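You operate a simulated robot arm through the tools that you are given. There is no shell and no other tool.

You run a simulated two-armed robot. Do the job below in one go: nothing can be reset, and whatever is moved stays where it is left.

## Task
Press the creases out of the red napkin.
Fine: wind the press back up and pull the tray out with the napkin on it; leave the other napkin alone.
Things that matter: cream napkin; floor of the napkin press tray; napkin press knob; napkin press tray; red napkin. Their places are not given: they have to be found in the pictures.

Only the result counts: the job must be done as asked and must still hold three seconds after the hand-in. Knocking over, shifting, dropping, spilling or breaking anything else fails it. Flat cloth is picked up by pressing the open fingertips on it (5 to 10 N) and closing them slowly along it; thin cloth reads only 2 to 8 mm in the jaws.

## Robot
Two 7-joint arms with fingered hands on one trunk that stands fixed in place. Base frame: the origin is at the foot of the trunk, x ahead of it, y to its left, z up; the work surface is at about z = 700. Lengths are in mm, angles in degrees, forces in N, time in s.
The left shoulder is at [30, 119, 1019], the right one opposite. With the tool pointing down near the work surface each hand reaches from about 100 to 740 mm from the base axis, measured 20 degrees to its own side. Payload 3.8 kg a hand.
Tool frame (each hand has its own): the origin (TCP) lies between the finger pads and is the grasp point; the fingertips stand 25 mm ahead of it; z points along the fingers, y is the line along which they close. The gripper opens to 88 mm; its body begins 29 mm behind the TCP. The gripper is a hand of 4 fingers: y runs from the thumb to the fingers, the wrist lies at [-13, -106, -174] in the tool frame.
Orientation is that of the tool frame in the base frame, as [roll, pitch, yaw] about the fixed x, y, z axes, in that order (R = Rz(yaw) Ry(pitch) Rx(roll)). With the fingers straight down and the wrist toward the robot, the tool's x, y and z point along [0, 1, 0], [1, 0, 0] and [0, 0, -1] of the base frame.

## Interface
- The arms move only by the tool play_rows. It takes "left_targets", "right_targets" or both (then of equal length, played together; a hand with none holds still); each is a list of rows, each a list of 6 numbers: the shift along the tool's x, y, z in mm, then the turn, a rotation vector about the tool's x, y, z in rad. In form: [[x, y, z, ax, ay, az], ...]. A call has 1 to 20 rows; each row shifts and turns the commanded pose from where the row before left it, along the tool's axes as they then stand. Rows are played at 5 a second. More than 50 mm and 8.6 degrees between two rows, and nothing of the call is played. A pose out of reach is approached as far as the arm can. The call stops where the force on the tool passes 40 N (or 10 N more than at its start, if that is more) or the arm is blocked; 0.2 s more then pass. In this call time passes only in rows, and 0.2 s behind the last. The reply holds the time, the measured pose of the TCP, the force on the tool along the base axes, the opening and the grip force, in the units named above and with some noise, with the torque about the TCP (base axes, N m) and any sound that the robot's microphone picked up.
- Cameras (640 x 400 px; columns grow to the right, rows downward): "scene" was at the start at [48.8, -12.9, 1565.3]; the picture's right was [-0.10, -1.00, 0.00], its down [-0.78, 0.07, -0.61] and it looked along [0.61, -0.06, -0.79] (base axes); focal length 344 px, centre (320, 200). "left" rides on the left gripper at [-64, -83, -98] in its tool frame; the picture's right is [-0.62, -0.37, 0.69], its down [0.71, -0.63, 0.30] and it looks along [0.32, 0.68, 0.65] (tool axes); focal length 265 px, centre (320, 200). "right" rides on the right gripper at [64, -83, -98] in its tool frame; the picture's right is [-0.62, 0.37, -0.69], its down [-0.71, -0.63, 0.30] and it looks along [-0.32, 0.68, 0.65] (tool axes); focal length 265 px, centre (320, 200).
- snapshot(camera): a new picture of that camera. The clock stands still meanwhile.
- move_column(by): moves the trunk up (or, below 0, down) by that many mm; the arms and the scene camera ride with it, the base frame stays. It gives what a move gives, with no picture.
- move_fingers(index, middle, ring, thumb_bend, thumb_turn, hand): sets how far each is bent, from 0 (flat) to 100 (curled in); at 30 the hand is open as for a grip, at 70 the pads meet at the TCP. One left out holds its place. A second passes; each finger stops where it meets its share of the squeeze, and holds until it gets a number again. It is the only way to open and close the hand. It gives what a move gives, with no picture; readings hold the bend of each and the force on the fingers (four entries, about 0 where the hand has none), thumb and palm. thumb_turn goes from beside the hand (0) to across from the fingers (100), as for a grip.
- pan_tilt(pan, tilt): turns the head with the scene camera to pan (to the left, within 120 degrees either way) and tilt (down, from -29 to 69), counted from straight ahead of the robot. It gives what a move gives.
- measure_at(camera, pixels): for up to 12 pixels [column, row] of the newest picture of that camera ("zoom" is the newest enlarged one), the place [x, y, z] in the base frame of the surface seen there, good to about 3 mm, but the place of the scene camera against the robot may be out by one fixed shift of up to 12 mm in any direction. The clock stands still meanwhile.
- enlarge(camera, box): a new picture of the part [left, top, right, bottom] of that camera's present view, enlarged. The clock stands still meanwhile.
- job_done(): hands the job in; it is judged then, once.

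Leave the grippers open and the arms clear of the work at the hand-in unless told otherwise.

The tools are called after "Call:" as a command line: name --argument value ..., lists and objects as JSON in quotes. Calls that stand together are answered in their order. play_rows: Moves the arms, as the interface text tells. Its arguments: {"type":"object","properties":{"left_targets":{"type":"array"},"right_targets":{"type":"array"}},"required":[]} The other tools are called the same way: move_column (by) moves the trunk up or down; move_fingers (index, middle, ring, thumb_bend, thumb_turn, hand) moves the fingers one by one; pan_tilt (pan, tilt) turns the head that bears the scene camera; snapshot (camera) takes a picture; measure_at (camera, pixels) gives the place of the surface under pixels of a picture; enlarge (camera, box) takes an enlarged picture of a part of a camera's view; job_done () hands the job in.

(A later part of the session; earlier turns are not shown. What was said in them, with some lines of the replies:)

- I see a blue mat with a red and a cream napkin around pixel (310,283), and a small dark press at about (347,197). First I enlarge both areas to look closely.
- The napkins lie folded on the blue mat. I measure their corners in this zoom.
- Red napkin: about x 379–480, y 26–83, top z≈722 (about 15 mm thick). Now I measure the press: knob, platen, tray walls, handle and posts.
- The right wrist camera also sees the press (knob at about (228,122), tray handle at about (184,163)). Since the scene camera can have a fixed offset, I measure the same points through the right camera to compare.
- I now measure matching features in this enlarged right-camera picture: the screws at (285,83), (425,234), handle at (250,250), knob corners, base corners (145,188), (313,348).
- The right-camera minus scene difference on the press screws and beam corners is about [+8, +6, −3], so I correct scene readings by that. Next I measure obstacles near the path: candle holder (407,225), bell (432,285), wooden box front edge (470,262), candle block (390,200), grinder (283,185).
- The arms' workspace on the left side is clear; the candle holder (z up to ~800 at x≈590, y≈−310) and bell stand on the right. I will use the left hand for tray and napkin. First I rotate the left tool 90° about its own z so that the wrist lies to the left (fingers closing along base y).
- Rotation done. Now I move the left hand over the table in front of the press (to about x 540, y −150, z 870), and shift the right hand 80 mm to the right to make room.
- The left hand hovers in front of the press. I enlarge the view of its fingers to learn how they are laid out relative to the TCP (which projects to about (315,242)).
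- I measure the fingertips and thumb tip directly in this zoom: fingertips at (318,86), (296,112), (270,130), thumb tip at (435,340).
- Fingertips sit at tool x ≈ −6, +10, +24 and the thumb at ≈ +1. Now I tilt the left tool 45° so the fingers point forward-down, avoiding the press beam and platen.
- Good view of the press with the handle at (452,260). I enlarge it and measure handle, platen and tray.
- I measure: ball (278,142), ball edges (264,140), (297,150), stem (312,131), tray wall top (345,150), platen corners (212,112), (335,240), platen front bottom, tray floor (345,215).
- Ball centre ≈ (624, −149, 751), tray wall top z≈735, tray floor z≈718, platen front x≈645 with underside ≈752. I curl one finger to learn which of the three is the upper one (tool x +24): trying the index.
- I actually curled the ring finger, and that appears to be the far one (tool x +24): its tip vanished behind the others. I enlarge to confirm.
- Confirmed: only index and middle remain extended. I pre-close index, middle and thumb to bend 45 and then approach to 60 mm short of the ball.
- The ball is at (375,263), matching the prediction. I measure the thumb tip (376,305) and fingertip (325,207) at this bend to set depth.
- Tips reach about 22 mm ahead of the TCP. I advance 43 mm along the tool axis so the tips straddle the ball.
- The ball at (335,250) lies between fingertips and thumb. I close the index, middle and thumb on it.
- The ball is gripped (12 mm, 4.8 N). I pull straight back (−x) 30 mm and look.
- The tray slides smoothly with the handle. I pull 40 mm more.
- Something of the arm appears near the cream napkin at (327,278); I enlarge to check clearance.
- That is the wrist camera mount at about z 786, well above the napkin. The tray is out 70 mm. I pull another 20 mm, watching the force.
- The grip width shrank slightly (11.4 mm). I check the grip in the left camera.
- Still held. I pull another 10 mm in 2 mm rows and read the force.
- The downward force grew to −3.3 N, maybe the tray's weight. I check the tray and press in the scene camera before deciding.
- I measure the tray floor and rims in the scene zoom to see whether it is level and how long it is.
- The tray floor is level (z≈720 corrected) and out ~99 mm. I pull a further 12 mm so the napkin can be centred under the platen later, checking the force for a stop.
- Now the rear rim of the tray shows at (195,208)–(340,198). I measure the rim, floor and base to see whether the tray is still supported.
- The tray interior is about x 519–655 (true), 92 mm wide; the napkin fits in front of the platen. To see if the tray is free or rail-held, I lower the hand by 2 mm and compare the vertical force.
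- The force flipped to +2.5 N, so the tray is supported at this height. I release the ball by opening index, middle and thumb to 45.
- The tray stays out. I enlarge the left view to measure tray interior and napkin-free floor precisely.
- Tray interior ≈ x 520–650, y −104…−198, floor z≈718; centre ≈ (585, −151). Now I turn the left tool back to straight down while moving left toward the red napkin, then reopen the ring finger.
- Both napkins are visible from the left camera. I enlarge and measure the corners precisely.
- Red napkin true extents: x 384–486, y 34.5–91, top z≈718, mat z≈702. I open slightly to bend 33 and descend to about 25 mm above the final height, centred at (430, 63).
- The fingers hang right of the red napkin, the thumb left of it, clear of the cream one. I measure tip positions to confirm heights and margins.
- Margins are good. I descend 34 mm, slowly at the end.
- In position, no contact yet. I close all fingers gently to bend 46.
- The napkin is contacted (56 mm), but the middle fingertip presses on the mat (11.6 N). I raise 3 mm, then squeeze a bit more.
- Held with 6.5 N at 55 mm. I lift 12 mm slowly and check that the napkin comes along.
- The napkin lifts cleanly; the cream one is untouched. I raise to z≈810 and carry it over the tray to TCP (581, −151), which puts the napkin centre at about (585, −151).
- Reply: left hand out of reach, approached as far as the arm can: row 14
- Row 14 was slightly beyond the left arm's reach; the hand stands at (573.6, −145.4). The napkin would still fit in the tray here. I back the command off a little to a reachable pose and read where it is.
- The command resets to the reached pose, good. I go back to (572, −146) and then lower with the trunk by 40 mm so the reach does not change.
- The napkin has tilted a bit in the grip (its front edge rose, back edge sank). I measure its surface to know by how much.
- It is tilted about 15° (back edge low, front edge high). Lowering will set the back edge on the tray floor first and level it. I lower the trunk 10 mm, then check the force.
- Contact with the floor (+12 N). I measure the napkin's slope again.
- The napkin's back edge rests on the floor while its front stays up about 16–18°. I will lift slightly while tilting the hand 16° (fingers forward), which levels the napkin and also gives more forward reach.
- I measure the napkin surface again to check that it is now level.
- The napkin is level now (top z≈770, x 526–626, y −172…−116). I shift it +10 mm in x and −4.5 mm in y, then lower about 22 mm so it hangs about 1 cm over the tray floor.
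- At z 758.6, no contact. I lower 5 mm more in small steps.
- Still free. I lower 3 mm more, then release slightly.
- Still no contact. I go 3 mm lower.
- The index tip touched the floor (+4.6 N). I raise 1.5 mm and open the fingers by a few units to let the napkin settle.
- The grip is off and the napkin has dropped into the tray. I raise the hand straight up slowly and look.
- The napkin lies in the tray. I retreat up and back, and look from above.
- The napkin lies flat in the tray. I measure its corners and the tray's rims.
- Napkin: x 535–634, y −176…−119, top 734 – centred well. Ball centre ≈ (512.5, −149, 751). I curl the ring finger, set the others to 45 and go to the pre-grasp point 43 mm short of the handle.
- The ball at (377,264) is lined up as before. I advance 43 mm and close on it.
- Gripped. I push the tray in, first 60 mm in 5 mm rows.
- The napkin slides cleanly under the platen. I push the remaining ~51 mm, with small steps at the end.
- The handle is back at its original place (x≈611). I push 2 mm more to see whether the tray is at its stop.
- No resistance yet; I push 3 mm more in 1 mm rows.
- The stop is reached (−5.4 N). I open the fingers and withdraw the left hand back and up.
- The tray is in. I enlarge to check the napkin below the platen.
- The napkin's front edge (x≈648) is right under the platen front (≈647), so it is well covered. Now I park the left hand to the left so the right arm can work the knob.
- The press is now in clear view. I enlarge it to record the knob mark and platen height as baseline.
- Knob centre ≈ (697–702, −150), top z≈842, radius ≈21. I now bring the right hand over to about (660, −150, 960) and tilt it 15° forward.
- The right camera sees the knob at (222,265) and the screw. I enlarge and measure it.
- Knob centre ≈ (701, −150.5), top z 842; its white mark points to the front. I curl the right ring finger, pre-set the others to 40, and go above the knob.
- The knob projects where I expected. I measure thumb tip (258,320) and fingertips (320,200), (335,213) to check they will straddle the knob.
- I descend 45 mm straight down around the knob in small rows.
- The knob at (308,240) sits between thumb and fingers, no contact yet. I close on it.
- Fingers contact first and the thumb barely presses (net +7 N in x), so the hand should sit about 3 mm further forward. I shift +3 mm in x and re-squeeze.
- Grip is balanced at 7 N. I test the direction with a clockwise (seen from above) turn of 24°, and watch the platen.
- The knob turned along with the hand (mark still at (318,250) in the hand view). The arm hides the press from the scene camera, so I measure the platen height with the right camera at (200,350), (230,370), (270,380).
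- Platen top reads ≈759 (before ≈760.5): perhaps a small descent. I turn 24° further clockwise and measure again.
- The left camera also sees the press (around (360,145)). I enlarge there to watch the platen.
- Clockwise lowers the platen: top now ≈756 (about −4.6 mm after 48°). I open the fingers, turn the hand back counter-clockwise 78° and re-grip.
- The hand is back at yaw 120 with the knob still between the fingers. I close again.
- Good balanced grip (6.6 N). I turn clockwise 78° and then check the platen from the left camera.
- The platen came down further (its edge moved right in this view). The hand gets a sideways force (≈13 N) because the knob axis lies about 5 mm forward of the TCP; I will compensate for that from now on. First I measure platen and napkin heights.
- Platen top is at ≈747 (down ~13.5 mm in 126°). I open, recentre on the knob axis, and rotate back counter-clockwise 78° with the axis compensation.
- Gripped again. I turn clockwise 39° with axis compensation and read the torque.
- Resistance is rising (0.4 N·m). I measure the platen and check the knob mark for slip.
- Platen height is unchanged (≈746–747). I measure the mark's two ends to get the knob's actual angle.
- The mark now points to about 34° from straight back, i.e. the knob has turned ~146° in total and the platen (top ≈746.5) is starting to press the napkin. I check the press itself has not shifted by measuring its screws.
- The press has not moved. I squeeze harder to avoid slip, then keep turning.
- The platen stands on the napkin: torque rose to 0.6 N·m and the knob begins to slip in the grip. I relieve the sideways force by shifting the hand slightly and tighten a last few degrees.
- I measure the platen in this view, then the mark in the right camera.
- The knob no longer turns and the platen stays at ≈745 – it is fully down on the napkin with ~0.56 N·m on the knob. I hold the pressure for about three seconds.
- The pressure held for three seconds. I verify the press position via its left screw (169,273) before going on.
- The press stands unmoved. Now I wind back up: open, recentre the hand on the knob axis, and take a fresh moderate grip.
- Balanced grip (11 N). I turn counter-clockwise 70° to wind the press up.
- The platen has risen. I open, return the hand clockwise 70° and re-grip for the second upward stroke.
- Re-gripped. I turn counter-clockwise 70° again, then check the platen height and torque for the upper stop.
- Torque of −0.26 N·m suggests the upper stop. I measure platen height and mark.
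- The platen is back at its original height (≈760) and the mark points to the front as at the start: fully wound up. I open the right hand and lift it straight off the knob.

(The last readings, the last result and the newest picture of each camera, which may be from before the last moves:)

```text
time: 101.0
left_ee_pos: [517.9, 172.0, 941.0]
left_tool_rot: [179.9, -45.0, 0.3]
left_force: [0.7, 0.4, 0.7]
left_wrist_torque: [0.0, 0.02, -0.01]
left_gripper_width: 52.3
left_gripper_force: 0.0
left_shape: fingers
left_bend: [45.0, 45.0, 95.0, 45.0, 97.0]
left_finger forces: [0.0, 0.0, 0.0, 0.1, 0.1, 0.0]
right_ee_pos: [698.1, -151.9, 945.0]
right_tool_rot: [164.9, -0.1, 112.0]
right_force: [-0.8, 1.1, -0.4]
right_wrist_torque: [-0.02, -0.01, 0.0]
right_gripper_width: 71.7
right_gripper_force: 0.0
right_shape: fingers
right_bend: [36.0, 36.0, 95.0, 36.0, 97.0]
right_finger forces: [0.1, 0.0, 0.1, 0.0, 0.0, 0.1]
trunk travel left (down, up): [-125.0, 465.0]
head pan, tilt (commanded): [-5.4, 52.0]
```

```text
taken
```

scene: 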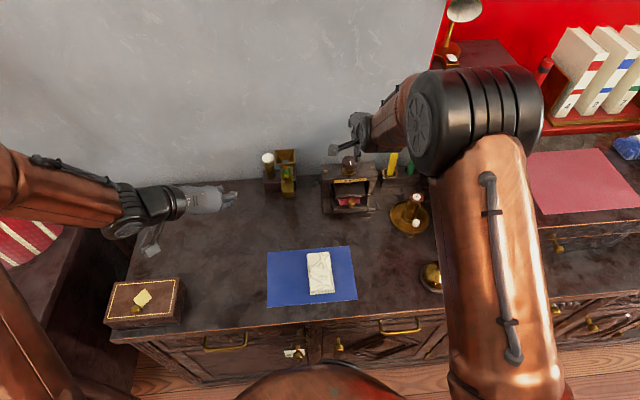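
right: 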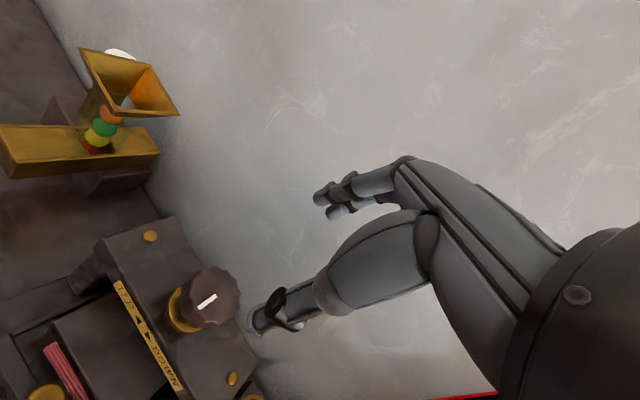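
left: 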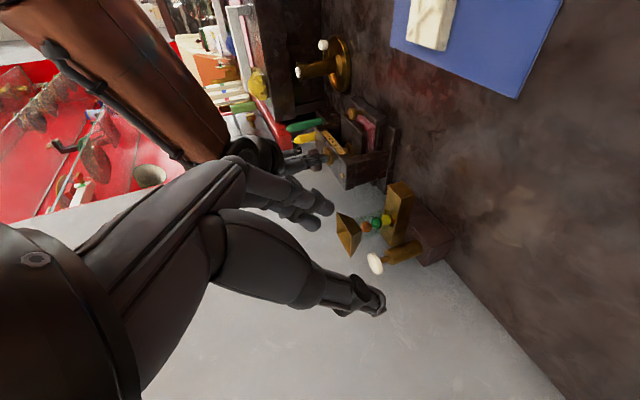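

I move the right hand away to its parking place on the right and level it again.

Call:
play_rows --right_targets '[[-9.06, -34.2, -24.0, 0, 0, 0], [-9.06, -34.2, -24.0, 0, 0, 0], [-9.06, -34.2, -24.0, 0, 0, 0], [-9.06, -34.2, -24.0, 0, 0, 0], [-9.06, -34.2, -24.0, 0, 0, 0], [-9.06, -34.2, -24.0, 0, 0, 0], [-9.06, -34.2, -24.0, 0, 0, 0], [-9.06, -34.2, -24.0, 0, 0, 0], [0, 0, 0, 0, -0.0352, 0.1314], [0, 0, 0, 0, -0.0352, 0.1314], [0, 0, 0, 0, -0.0285, 0.1065], [0, 0, 0, 0.131, 0, 0], [0, 0, 0, 0.131, 0, 0]]'

Call:
move_fingers --hand "right" --index 30 --middle 30 --ring 30 --thumb_bend 30

Call:
snapshot --camera "scene"

Call:
enlarge --camera "scene" --box '[310, 145, 400, 225]'

```text
time: 103.8
left_ee_pos: [519.7, 172.1, 940.0]
left_tool_rot: [180.0, -44.9, -0.1]
left_force: [0.9, -0.4, 0.0]
left_wrist_torque: [0.01, -0.01, 0.02]
left_gripper_width: 52.3
left_gripper_force: 0.0
left_shape: fingers
left_bend: [45.0, 45.0, 95.0, 45.0, 97.0]
left_finger forces: [0.0, 0.1, 0.0, 0.0, 0.1, 0.0]
right_ee_pos: [434.2, -337.1, 1059.3]
right_tool_rot: [-179.8, 0.0, 90.0]
right_force: [-0.5, -0.6, -0.2]
right_wrist_torque: [-0.02, -0.02, 0.0]
right_gripper_width: 72.0
right_gripper_force: 0.0
right_shape: fingers
right_bend: [36.0, 36.0, 95.0, 36.0, 97.0]
right_finger forces: [0.0, 0.0, 0.0, 0.1, 0.0, 0.1]
trunk travel left (down, up): [-125.0, 465.0]
head pan, tilt (commanded): [-5.4, 52.0]
```

```text
time: 104.8
left_ee_pos: [517.8, 171.4, 939.9]
left_tool_rot: [-180.0, -45.1, 0.0]
left_force: [0.1, 0.1, 0.3]
left_wrist_torque: [-0.02, 0.01, 0.0]
left_gripper_width: 52.5
left_gripper_force: 0.1
left_shape: fingers
left_bend: [45.0, 45.0, 95.0, 45.0, 97.0]
left_finger forces: [0.1, 0.0, 0.0, 0.0, 0.0, 0.0]
right_ee_pos: [433.2, -336.1, 1060.2]
right_tool_rot: [-180.0, 0.0, 90.1]
right_force: [-0.1, 0.0, -0.9]
right_wrist_torque: [-0.04, 0.01, 0.01]
right_gripper_width: 84.3
right_gripper_force: 0.1
right_shape: fingers
right_bend: [30.0, 30.0, 30.0, 30.0, 97.0]
right_finger forces: [0.0, 0.0, 0.1, 0.0, 0.1, 0.0]
trunk travel left (down, up): [-125.0, 465.0]
head pan, tilt (commanded): [-5.4, 52.0]
```

```text
taken
```

scene: 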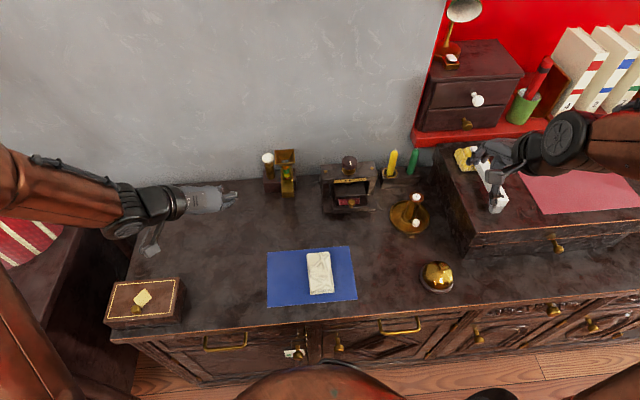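

```text
5.00 times, centred on (355, 185) of scene
```

zoom: 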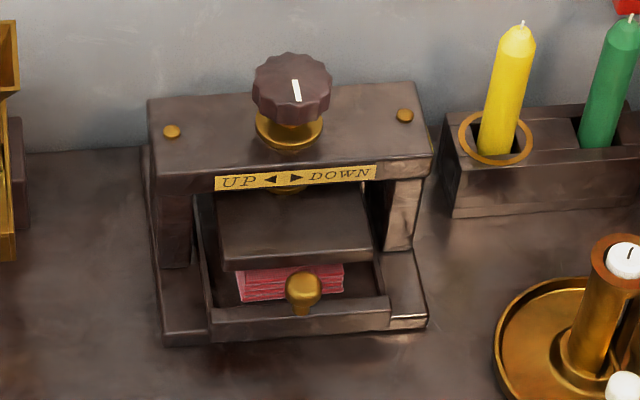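

The press looks as at the start, with the napkin inside. Now the left hand goes back to the handle: first over to y −149, then down to the pre-grasp point.

Call:
play_rows --left_targets '[[-5.9, 40.1, 5.9, 0, 0, 0], [-5.9, 40.1, 5.9, 0, 0, 0], [-5.9, 40.1, 5.9, 0, 0, 0], [-5.9, 40.1, 5.9, 0, 0, 0], [-5.9, 40.1, 5.9, 0, 0, 0], [-5.9, 40.1, 5.9, 0, 0, 0], [-5.9, 40.1, 5.9, 0, 0, 0], [-5.9, 40.1, 5.9, 0, 0, 0], [-3.8, 0, 33.9, 0, 0, 0], [-3.8, 0, 33.9, 0, 0, 0], [-3.8, 0, 33.9, 0, 0, 0]]'

Call:
snapshot --camera "left"

```text
time: 107.2
left_ee_pos: [583.3, -149.0, 794.7]
left_tool_rot: [179.8, -44.9, 0.1]
left_force: [-1.0, 0.4, -0.4]
left_wrist_torque: [-0.01, 0.01, 0.04]
left_gripper_width: 52.2
left_gripper_force: 0.0
left_shape: fingers
left_bend: [45.0, 45.0, 95.0, 45.0, 97.0]
left_finger forces: [0.0, 0.0, 0.1, 0.0, 0.0, 0.1]
right_ee_pos: [434.9, -336.2, 1059.2]
right_tool_rot: [-180.0, 0.0, 90.1]
right_force: [-0.5, 0.4, -0.1]
right_wrist_torque: [-0.02, -0.02, -0.03]
right_gripper_width: 84.5
right_gripper_force: 0.1
right_shape: fingers
right_bend: [30.0, 30.0, 30.0, 30.0, 97.0]
right_finger forces: [0.0, 0.1, 0.1, 0.1, 0.0, 0.1]
trunk travel left (down, up): [-125.0, 465.0]
head pan, tilt (commanded): [-5.4, 52.0]
```

```text
taken
```

left: 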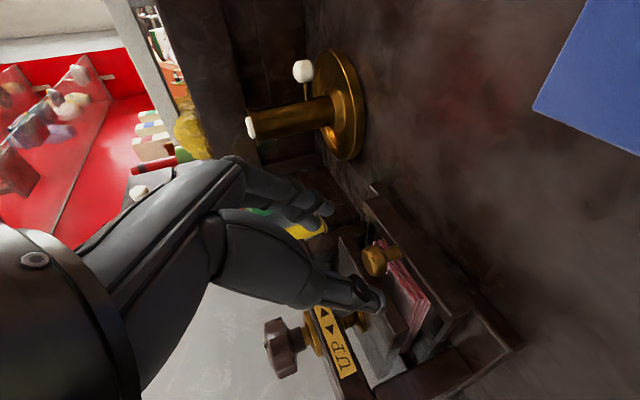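

The ball at (376,261) is lined up as before. I advance 43 mm and grip it.

Call:
play_rows --left_targets '[[0, 0, 14, 0, 0, 0], [0, 0, 14, 0, 0, 0], [0, 0, 10, 0, 0, 0], [0, 0, 5, 0, 0, 0]]'

Call:
move_fingers --hand "left" --index 68 --middle 68 --thumb_bend 68

Call:
snapshot --camera "left"

```text
time: 108.2
left_ee_pos: [614.4, -148.2, 764.9]
left_tool_rot: [-179.9, -45.0, -0.2]
left_force: [-0.4, -0.2, 0.6]
left_wrist_torque: [-0.02, -0.02, 0.0]
left_gripper_width: 52.2
left_gripper_force: 0.1
left_shape: fingers
left_bend: [45.0, 45.0, 95.0, 45.0, 97.0]
left_finger forces: [0.0, 0.1, 0.0, 0.0, 0.1, 0.0]
right_ee_pos: [433.2, -337.1, 1059.3]
right_tool_rot: [-180.0, -0.1, 90.1]
right_force: [-0.4, 0.8, -0.3]
right_wrist_torque: [0.0, -0.01, -0.02]
right_gripper_width: 84.1
right_gripper_force: 0.2
right_shape: fingers
right_bend: [30.0, 30.0, 30.0, 30.0, 97.0]
right_finger forces: [0.0, 0.0, 0.0, 0.0, 0.0, 0.0]
trunk travel left (down, up): [-125.0, 465.0]
head pan, tilt (commanded): [-5.4, 52.0]
```

```text
time: 109.2
left_ee_pos: [613.2, -150.7, 765.0]
left_tool_rot: [-180.0, -45.0, -0.1]
left_force: [-0.2, -4.0, -0.2]
left_wrist_torque: [-0.04, 0.0, -0.07]
left_gripper_width: 14.5
left_gripper_force: 4.6
left_shape: fingers
left_bend: [62.0, 65.0, 95.0, 63.0, 100.0]
left_finger forces: [4.3, 2.5, 0.0, 0.0, 3.2, 0.0]
right_ee_pos: [434.1, -336.5, 1059.9]
right_tool_rot: [180.0, -0.1, 90.0]
right_force: [0.0, 0.2, 0.3]
right_wrist_torque: [0.01, 0.02, 0.03]
right_gripper_width: 84.3
right_gripper_force: 0.0
right_shape: fingers
right_bend: [30.0, 30.0, 30.0, 30.0, 97.0]
right_finger forces: [0.0, 0.0, 0.0, 0.0, 0.0, 0.1]
trunk travel left (down, up): [-125.0, 465.0]
head pan, tilt (commanded): [-5.4, 52.0]
```

```text
taken
```

left: 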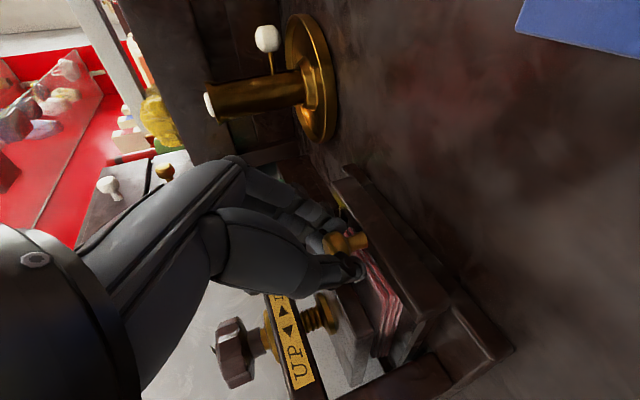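

Gripped (14.5 mm, 4.6 N). I pull the tray out 100 mm in 5 mm rows.

Call:
play_rows --left_targets '[[-3.54, 0, -3.54, 0, 0, 0], [-3.54, 0, -3.54, 0, 0, 0], [-3.54, 0, -3.54, 0, 0, 0], [-3.54, 0, -3.54, 0, 0, 0], [-3.54, 0, -3.54, 0, 0, 0], [-3.54, 0, -3.54, 0, 0, 0], [-3.54, 0, -3.54, 0, 0, 0], [-3.54, 0, -3.54, 0, 0, 0], [-3.54, 0, -3.54, 0, 0, 0], [-3.54, 0, -3.54, 0, 0, 0], [-3.54, 0, -3.54, 0, 0, 0], [-3.54, 0, -3.54, 0, 0, 0], [-3.54, 0, -3.54, 0, 0, 0], [-3.54, 0, -3.54, 0, 0, 0], [-3.54, 0, -3.54, 0, 0, 0], [-3.54, 0, -3.54, 0, 0, 0], [-3.54, 0, -3.54, 0, 0, 0], [-3.54, 0, -3.54, 0, 0, 0], [-3.54, 0, -3.54, 0, 0, 0], [-3.54, 0, -3.54, 0, 0, 0]]'

Call:
snapshot --camera "left"

Call:
enlarge --camera "scene" --box '[300, 160, 420, 250]'

```text
time: 113.4
left_ee_pos: [515.2, -149.1, 763.5]
left_tool_rot: [180.0, -45.0, 0.0]
left_force: [-0.4, -1.6, -0.8]
left_wrist_torque: [-0.04, 0.02, -0.05]
left_gripper_width: 14.7
left_gripper_force: 4.6
left_shape: fingers
left_bend: [62.0, 65.0, 95.0, 64.0, 100.0]
left_finger forces: [3.9, 2.3, 0.0, 0.0, 3.6, 0.0]
right_ee_pos: [433.9, -337.3, 1059.3]
right_tool_rot: [-180.0, -0.1, 90.0]
right_force: [0.2, 0.0, 0.8]
right_wrist_torque: [0.01, 0.01, -0.04]
right_gripper_width: 84.3
right_gripper_force: 0.0
right_shape: fingers
right_bend: [30.0, 30.0, 30.0, 30.0, 97.0]
right_finger forces: [0.0, 0.0, 0.1, 0.1, 0.1, 0.0]
trunk travel left (down, up): [-125.0, 465.0]
head pan, tilt (commanded): [-5.4, 52.0]
```

```text
taken
```

left: 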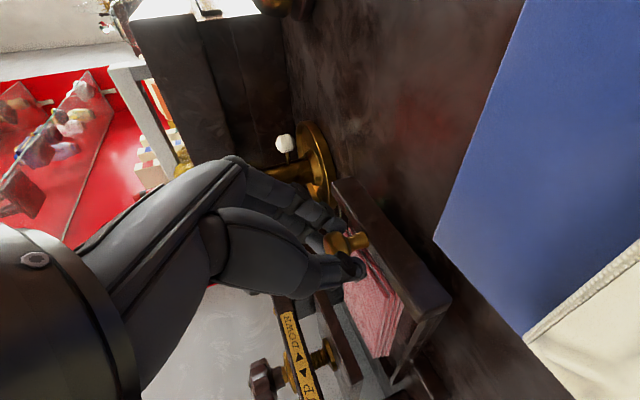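

```text
4.44 times, centred on (360, 205) of scene
```

zoom: 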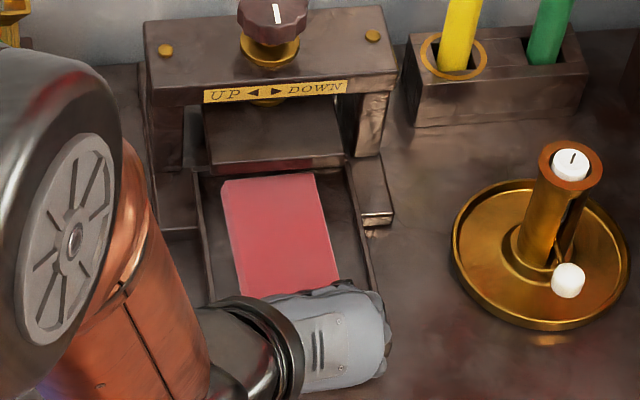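

The napkin now looks smooth, without creases. I pull the tray the last 11 mm to where it stood before.

Call:
play_rows --left_targets '[[-1.41, 0, -1.41, 0, 0, 0], [-1.41, 0, -1.41, 0, 0, 0], [-1.41, 0, -1.41, 0, 0, 0], [-1.41, 0, -1.41, 0, 0, 0], [-1.41, 0, -1.41, 0, 0, 0], [-0.7, 0, -0.7, 0, 0, 0], [0, 0, 0, 0, 0, 0]]'

Call:
move_fingers --hand "left" --index 45 --middle 45 --thumb_bend 45

Call:
snapshot --camera "left"

```text
time: 115.0
left_ee_pos: [504.3, -148.3, 765.1]
left_tool_rot: [-179.9, -45.0, -0.2]
left_force: [0.3, -5.0, -2.2]
left_wrist_torque: [-0.05, 0.06, -0.11]
left_gripper_width: 14.5
left_gripper_force: 5.1
left_shape: fingers
left_bend: [62.0, 65.0, 95.0, 64.0, 100.0]
left_finger forces: [4.6, 2.6, 0.1, 0.0, 2.8, 0.1]
right_ee_pos: [434.4, -338.1, 1059.0]
right_tool_rot: [-180.0, -0.1, 90.1]
right_force: [-0.1, 0.1, -0.2]
right_wrist_torque: [0.0, 0.02, -0.02]
right_gripper_width: 84.5
right_gripper_force: 0.2
right_shape: fingers
right_bend: [30.0, 30.0, 30.0, 30.0, 97.0]
right_finger forces: [0.0, 0.0, 0.0, 0.1, 0.0, 0.0]
trunk travel left (down, up): [-125.0, 465.0]
head pan, tilt (commanded): [-5.4, 52.0]
```

```text
time: 116.0
left_ee_pos: [503.9, -149.1, 765.1]
left_tool_rot: [179.9, -45.0, 0.0]
left_force: [0.3, 0.4, -0.3]
left_wrist_torque: [-0.01, 0.03, 0.03]
left_gripper_width: 51.9
left_gripper_force: 0.0
left_shape: fingers
left_bend: [45.0, 45.0, 95.0, 45.0, 98.0]
left_finger forces: [0.0, 0.0, 0.0, 0.1, 0.0, 0.1]
right_ee_pos: [434.9, -336.0, 1060.3]
right_tool_rot: [180.0, -0.1, 90.2]
right_force: [-0.6, -0.1, 0.1]
right_wrist_torque: [0.01, 0.03, -0.01]
right_gripper_width: 84.2
right_gripper_force: 0.1
right_shape: fingers
right_bend: [30.0, 30.0, 30.0, 30.0, 97.0]
right_finger forces: [0.1, 0.1, 0.0, 0.0, 0.1, 0.1]
trunk travel left (down, up): [-125.0, 465.0]
head pan, tilt (commanded): [-5.4, 52.0]
```

```text
taken
```

left: 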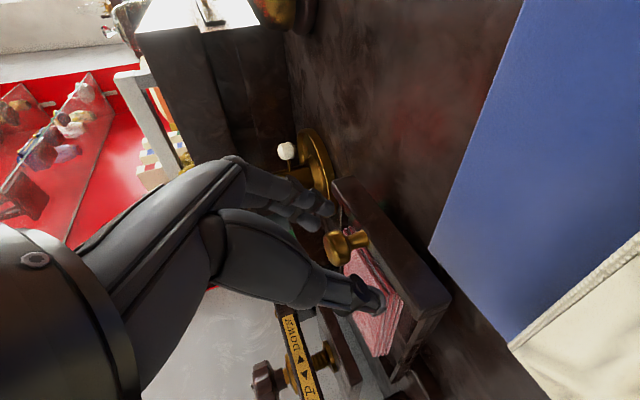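

Released. I withdraw the left hand along its axis, then up and away to the left, and open its fingers.

Call:
play_rows --left_targets '[[0, 0, -15, 0, 0, 0], [0, 0, -20, 0, 0, 0], [0, 0, -25, 0, 0, 0], [20, 0, -25, 0, 0, 0], [25, 0, -25, 0, 0, 0], [25, -20, -20, 0, 0, 0], [10, -40, -10, 0, 0, 0], [10, -40, -10, 0, 0, 0], [10, -40, -5, 0, 0, 0], [10, -40, 0, 0, 0, 0], [10, -40, 0, 0, 0, 0], [10, -40, 0, 0, 0, 0], [0, -40, 0, 0, 0, 0]]'

Call:
move_fingers --hand "left" --index 30 --middle 30 --ring 30 --thumb_bend 30

Call:
snapshot --camera "scene"

Call:
enlarge --camera "scene" --box '[270, 150, 430, 310]'

```text
time: 118.8
left_ee_pos: [487.1, 152.4, 967.0]
left_tool_rot: [-180.0, -45.1, -0.1]
left_force: [-0.2, 0.8, -0.4]
left_wrist_torque: [0.03, -0.01, -0.05]
left_gripper_width: 52.2
left_gripper_force: 0.1
left_shape: fingers
left_bend: [45.0, 45.0, 95.0, 45.0, 97.0]
left_finger forces: [0.0, 0.0, 0.0, 0.1, 0.0, 0.0]
right_ee_pos: [433.8, -336.8, 1058.6]
right_tool_rot: [-180.0, 0.0, 90.1]
right_force: [0.3, 1.1, 0.6]
right_wrist_torque: [-0.04, 0.0, -0.04]
right_gripper_width: 84.4
right_gripper_force: 0.1
right_shape: fingers
right_bend: [30.0, 30.0, 30.0, 30.0, 97.0]
right_finger forces: [0.0, 0.1, 0.1, 0.0, 0.0, 0.0]
trunk travel left (down, up): [-125.0, 465.0]
head pan, tilt (commanded): [-5.4, 52.0]
```

```text
time: 119.8
left_ee_pos: [488.0, 151.1, 966.6]
left_tool_rot: [180.0, -44.9, 0.1]
left_force: [0.2, 0.6, 0.4]
left_wrist_torque: [-0.01, -0.01, -0.02]
left_gripper_width: 84.6
left_gripper_force: 0.1
left_shape: fingers
left_bend: [30.0, 30.0, 30.0, 30.0, 96.0]
left_finger forces: [0.0, 0.0, 0.0, 0.0, 0.1, 0.0]
right_ee_pos: [433.3, -336.0, 1060.1]
right_tool_rot: [-179.9, 0.0, 90.2]
right_force: [-0.1, -0.2, 0.2]
right_wrist_torque: [0.0, 0.0, 0.0]
right_gripper_width: 84.5
right_gripper_force: 0.1
right_shape: fingers
right_bend: [30.0, 30.0, 30.0, 30.0, 97.0]
right_finger forces: [0.0, 0.0, 0.0, 0.0, 0.0, 0.1]
trunk travel left (down, up): [-125.0, 465.0]
head pan, tilt (commanded): [-5.4, 52.0]
```

```text
taken
```

scene: 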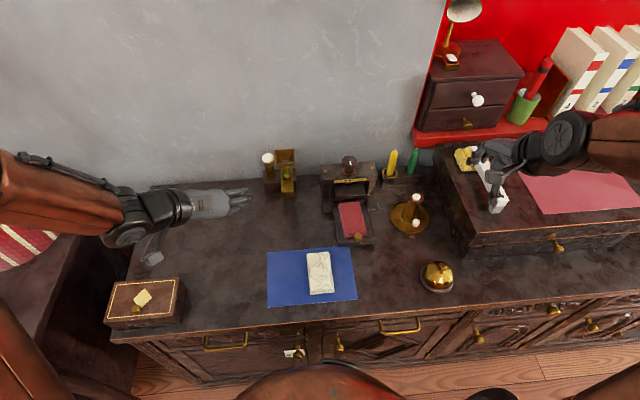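

```text
2.50 times, centred on (350, 230) of scene
```

zoom: 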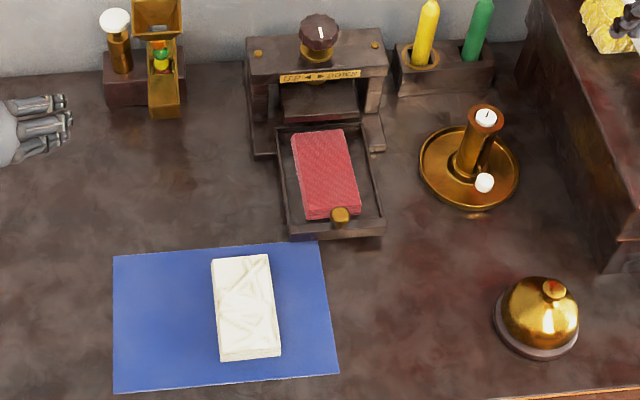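

The red napkin lies smooth in the pulled-out tray, the cream one is untouched, the press is wound up. A last close look before handing in.

Call:
enlarge --camera "scene" --box '[310, 150, 400, 250]'

```text
4.00 times, centred on (355, 200) of scene
```

zoom: 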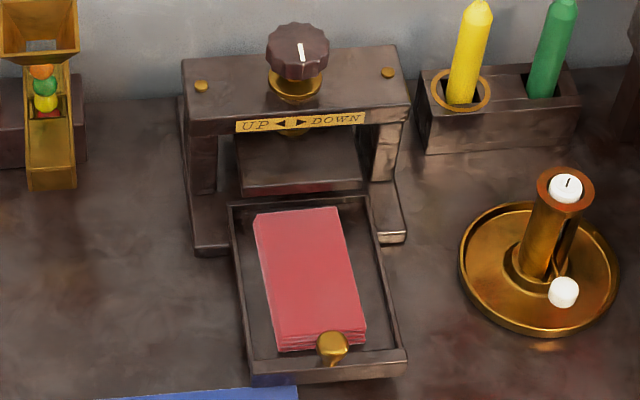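

The napkin is crease-free and rests in the open tray, the platen is up, both hands are open and clear. I hand the job in.

Call:
job_done

```text
The job is handed in.
```

The red napkin is pressed. In the last picture it lies smooth and crease-free in the pulled-out tray.

- **Pressing:** the platen was wound down until the knob would turn no further, and I held it there for about three seconds.
- **Press:** it is wound back up to its starting height, and it did not shift on the desk.
- **Other items:** the cream napkin was not touched, and I saw nothing else moved.
- **Hands:** both are open and clear of the work.

The job has been handed in; the reply only confirmed receipt, with no result.
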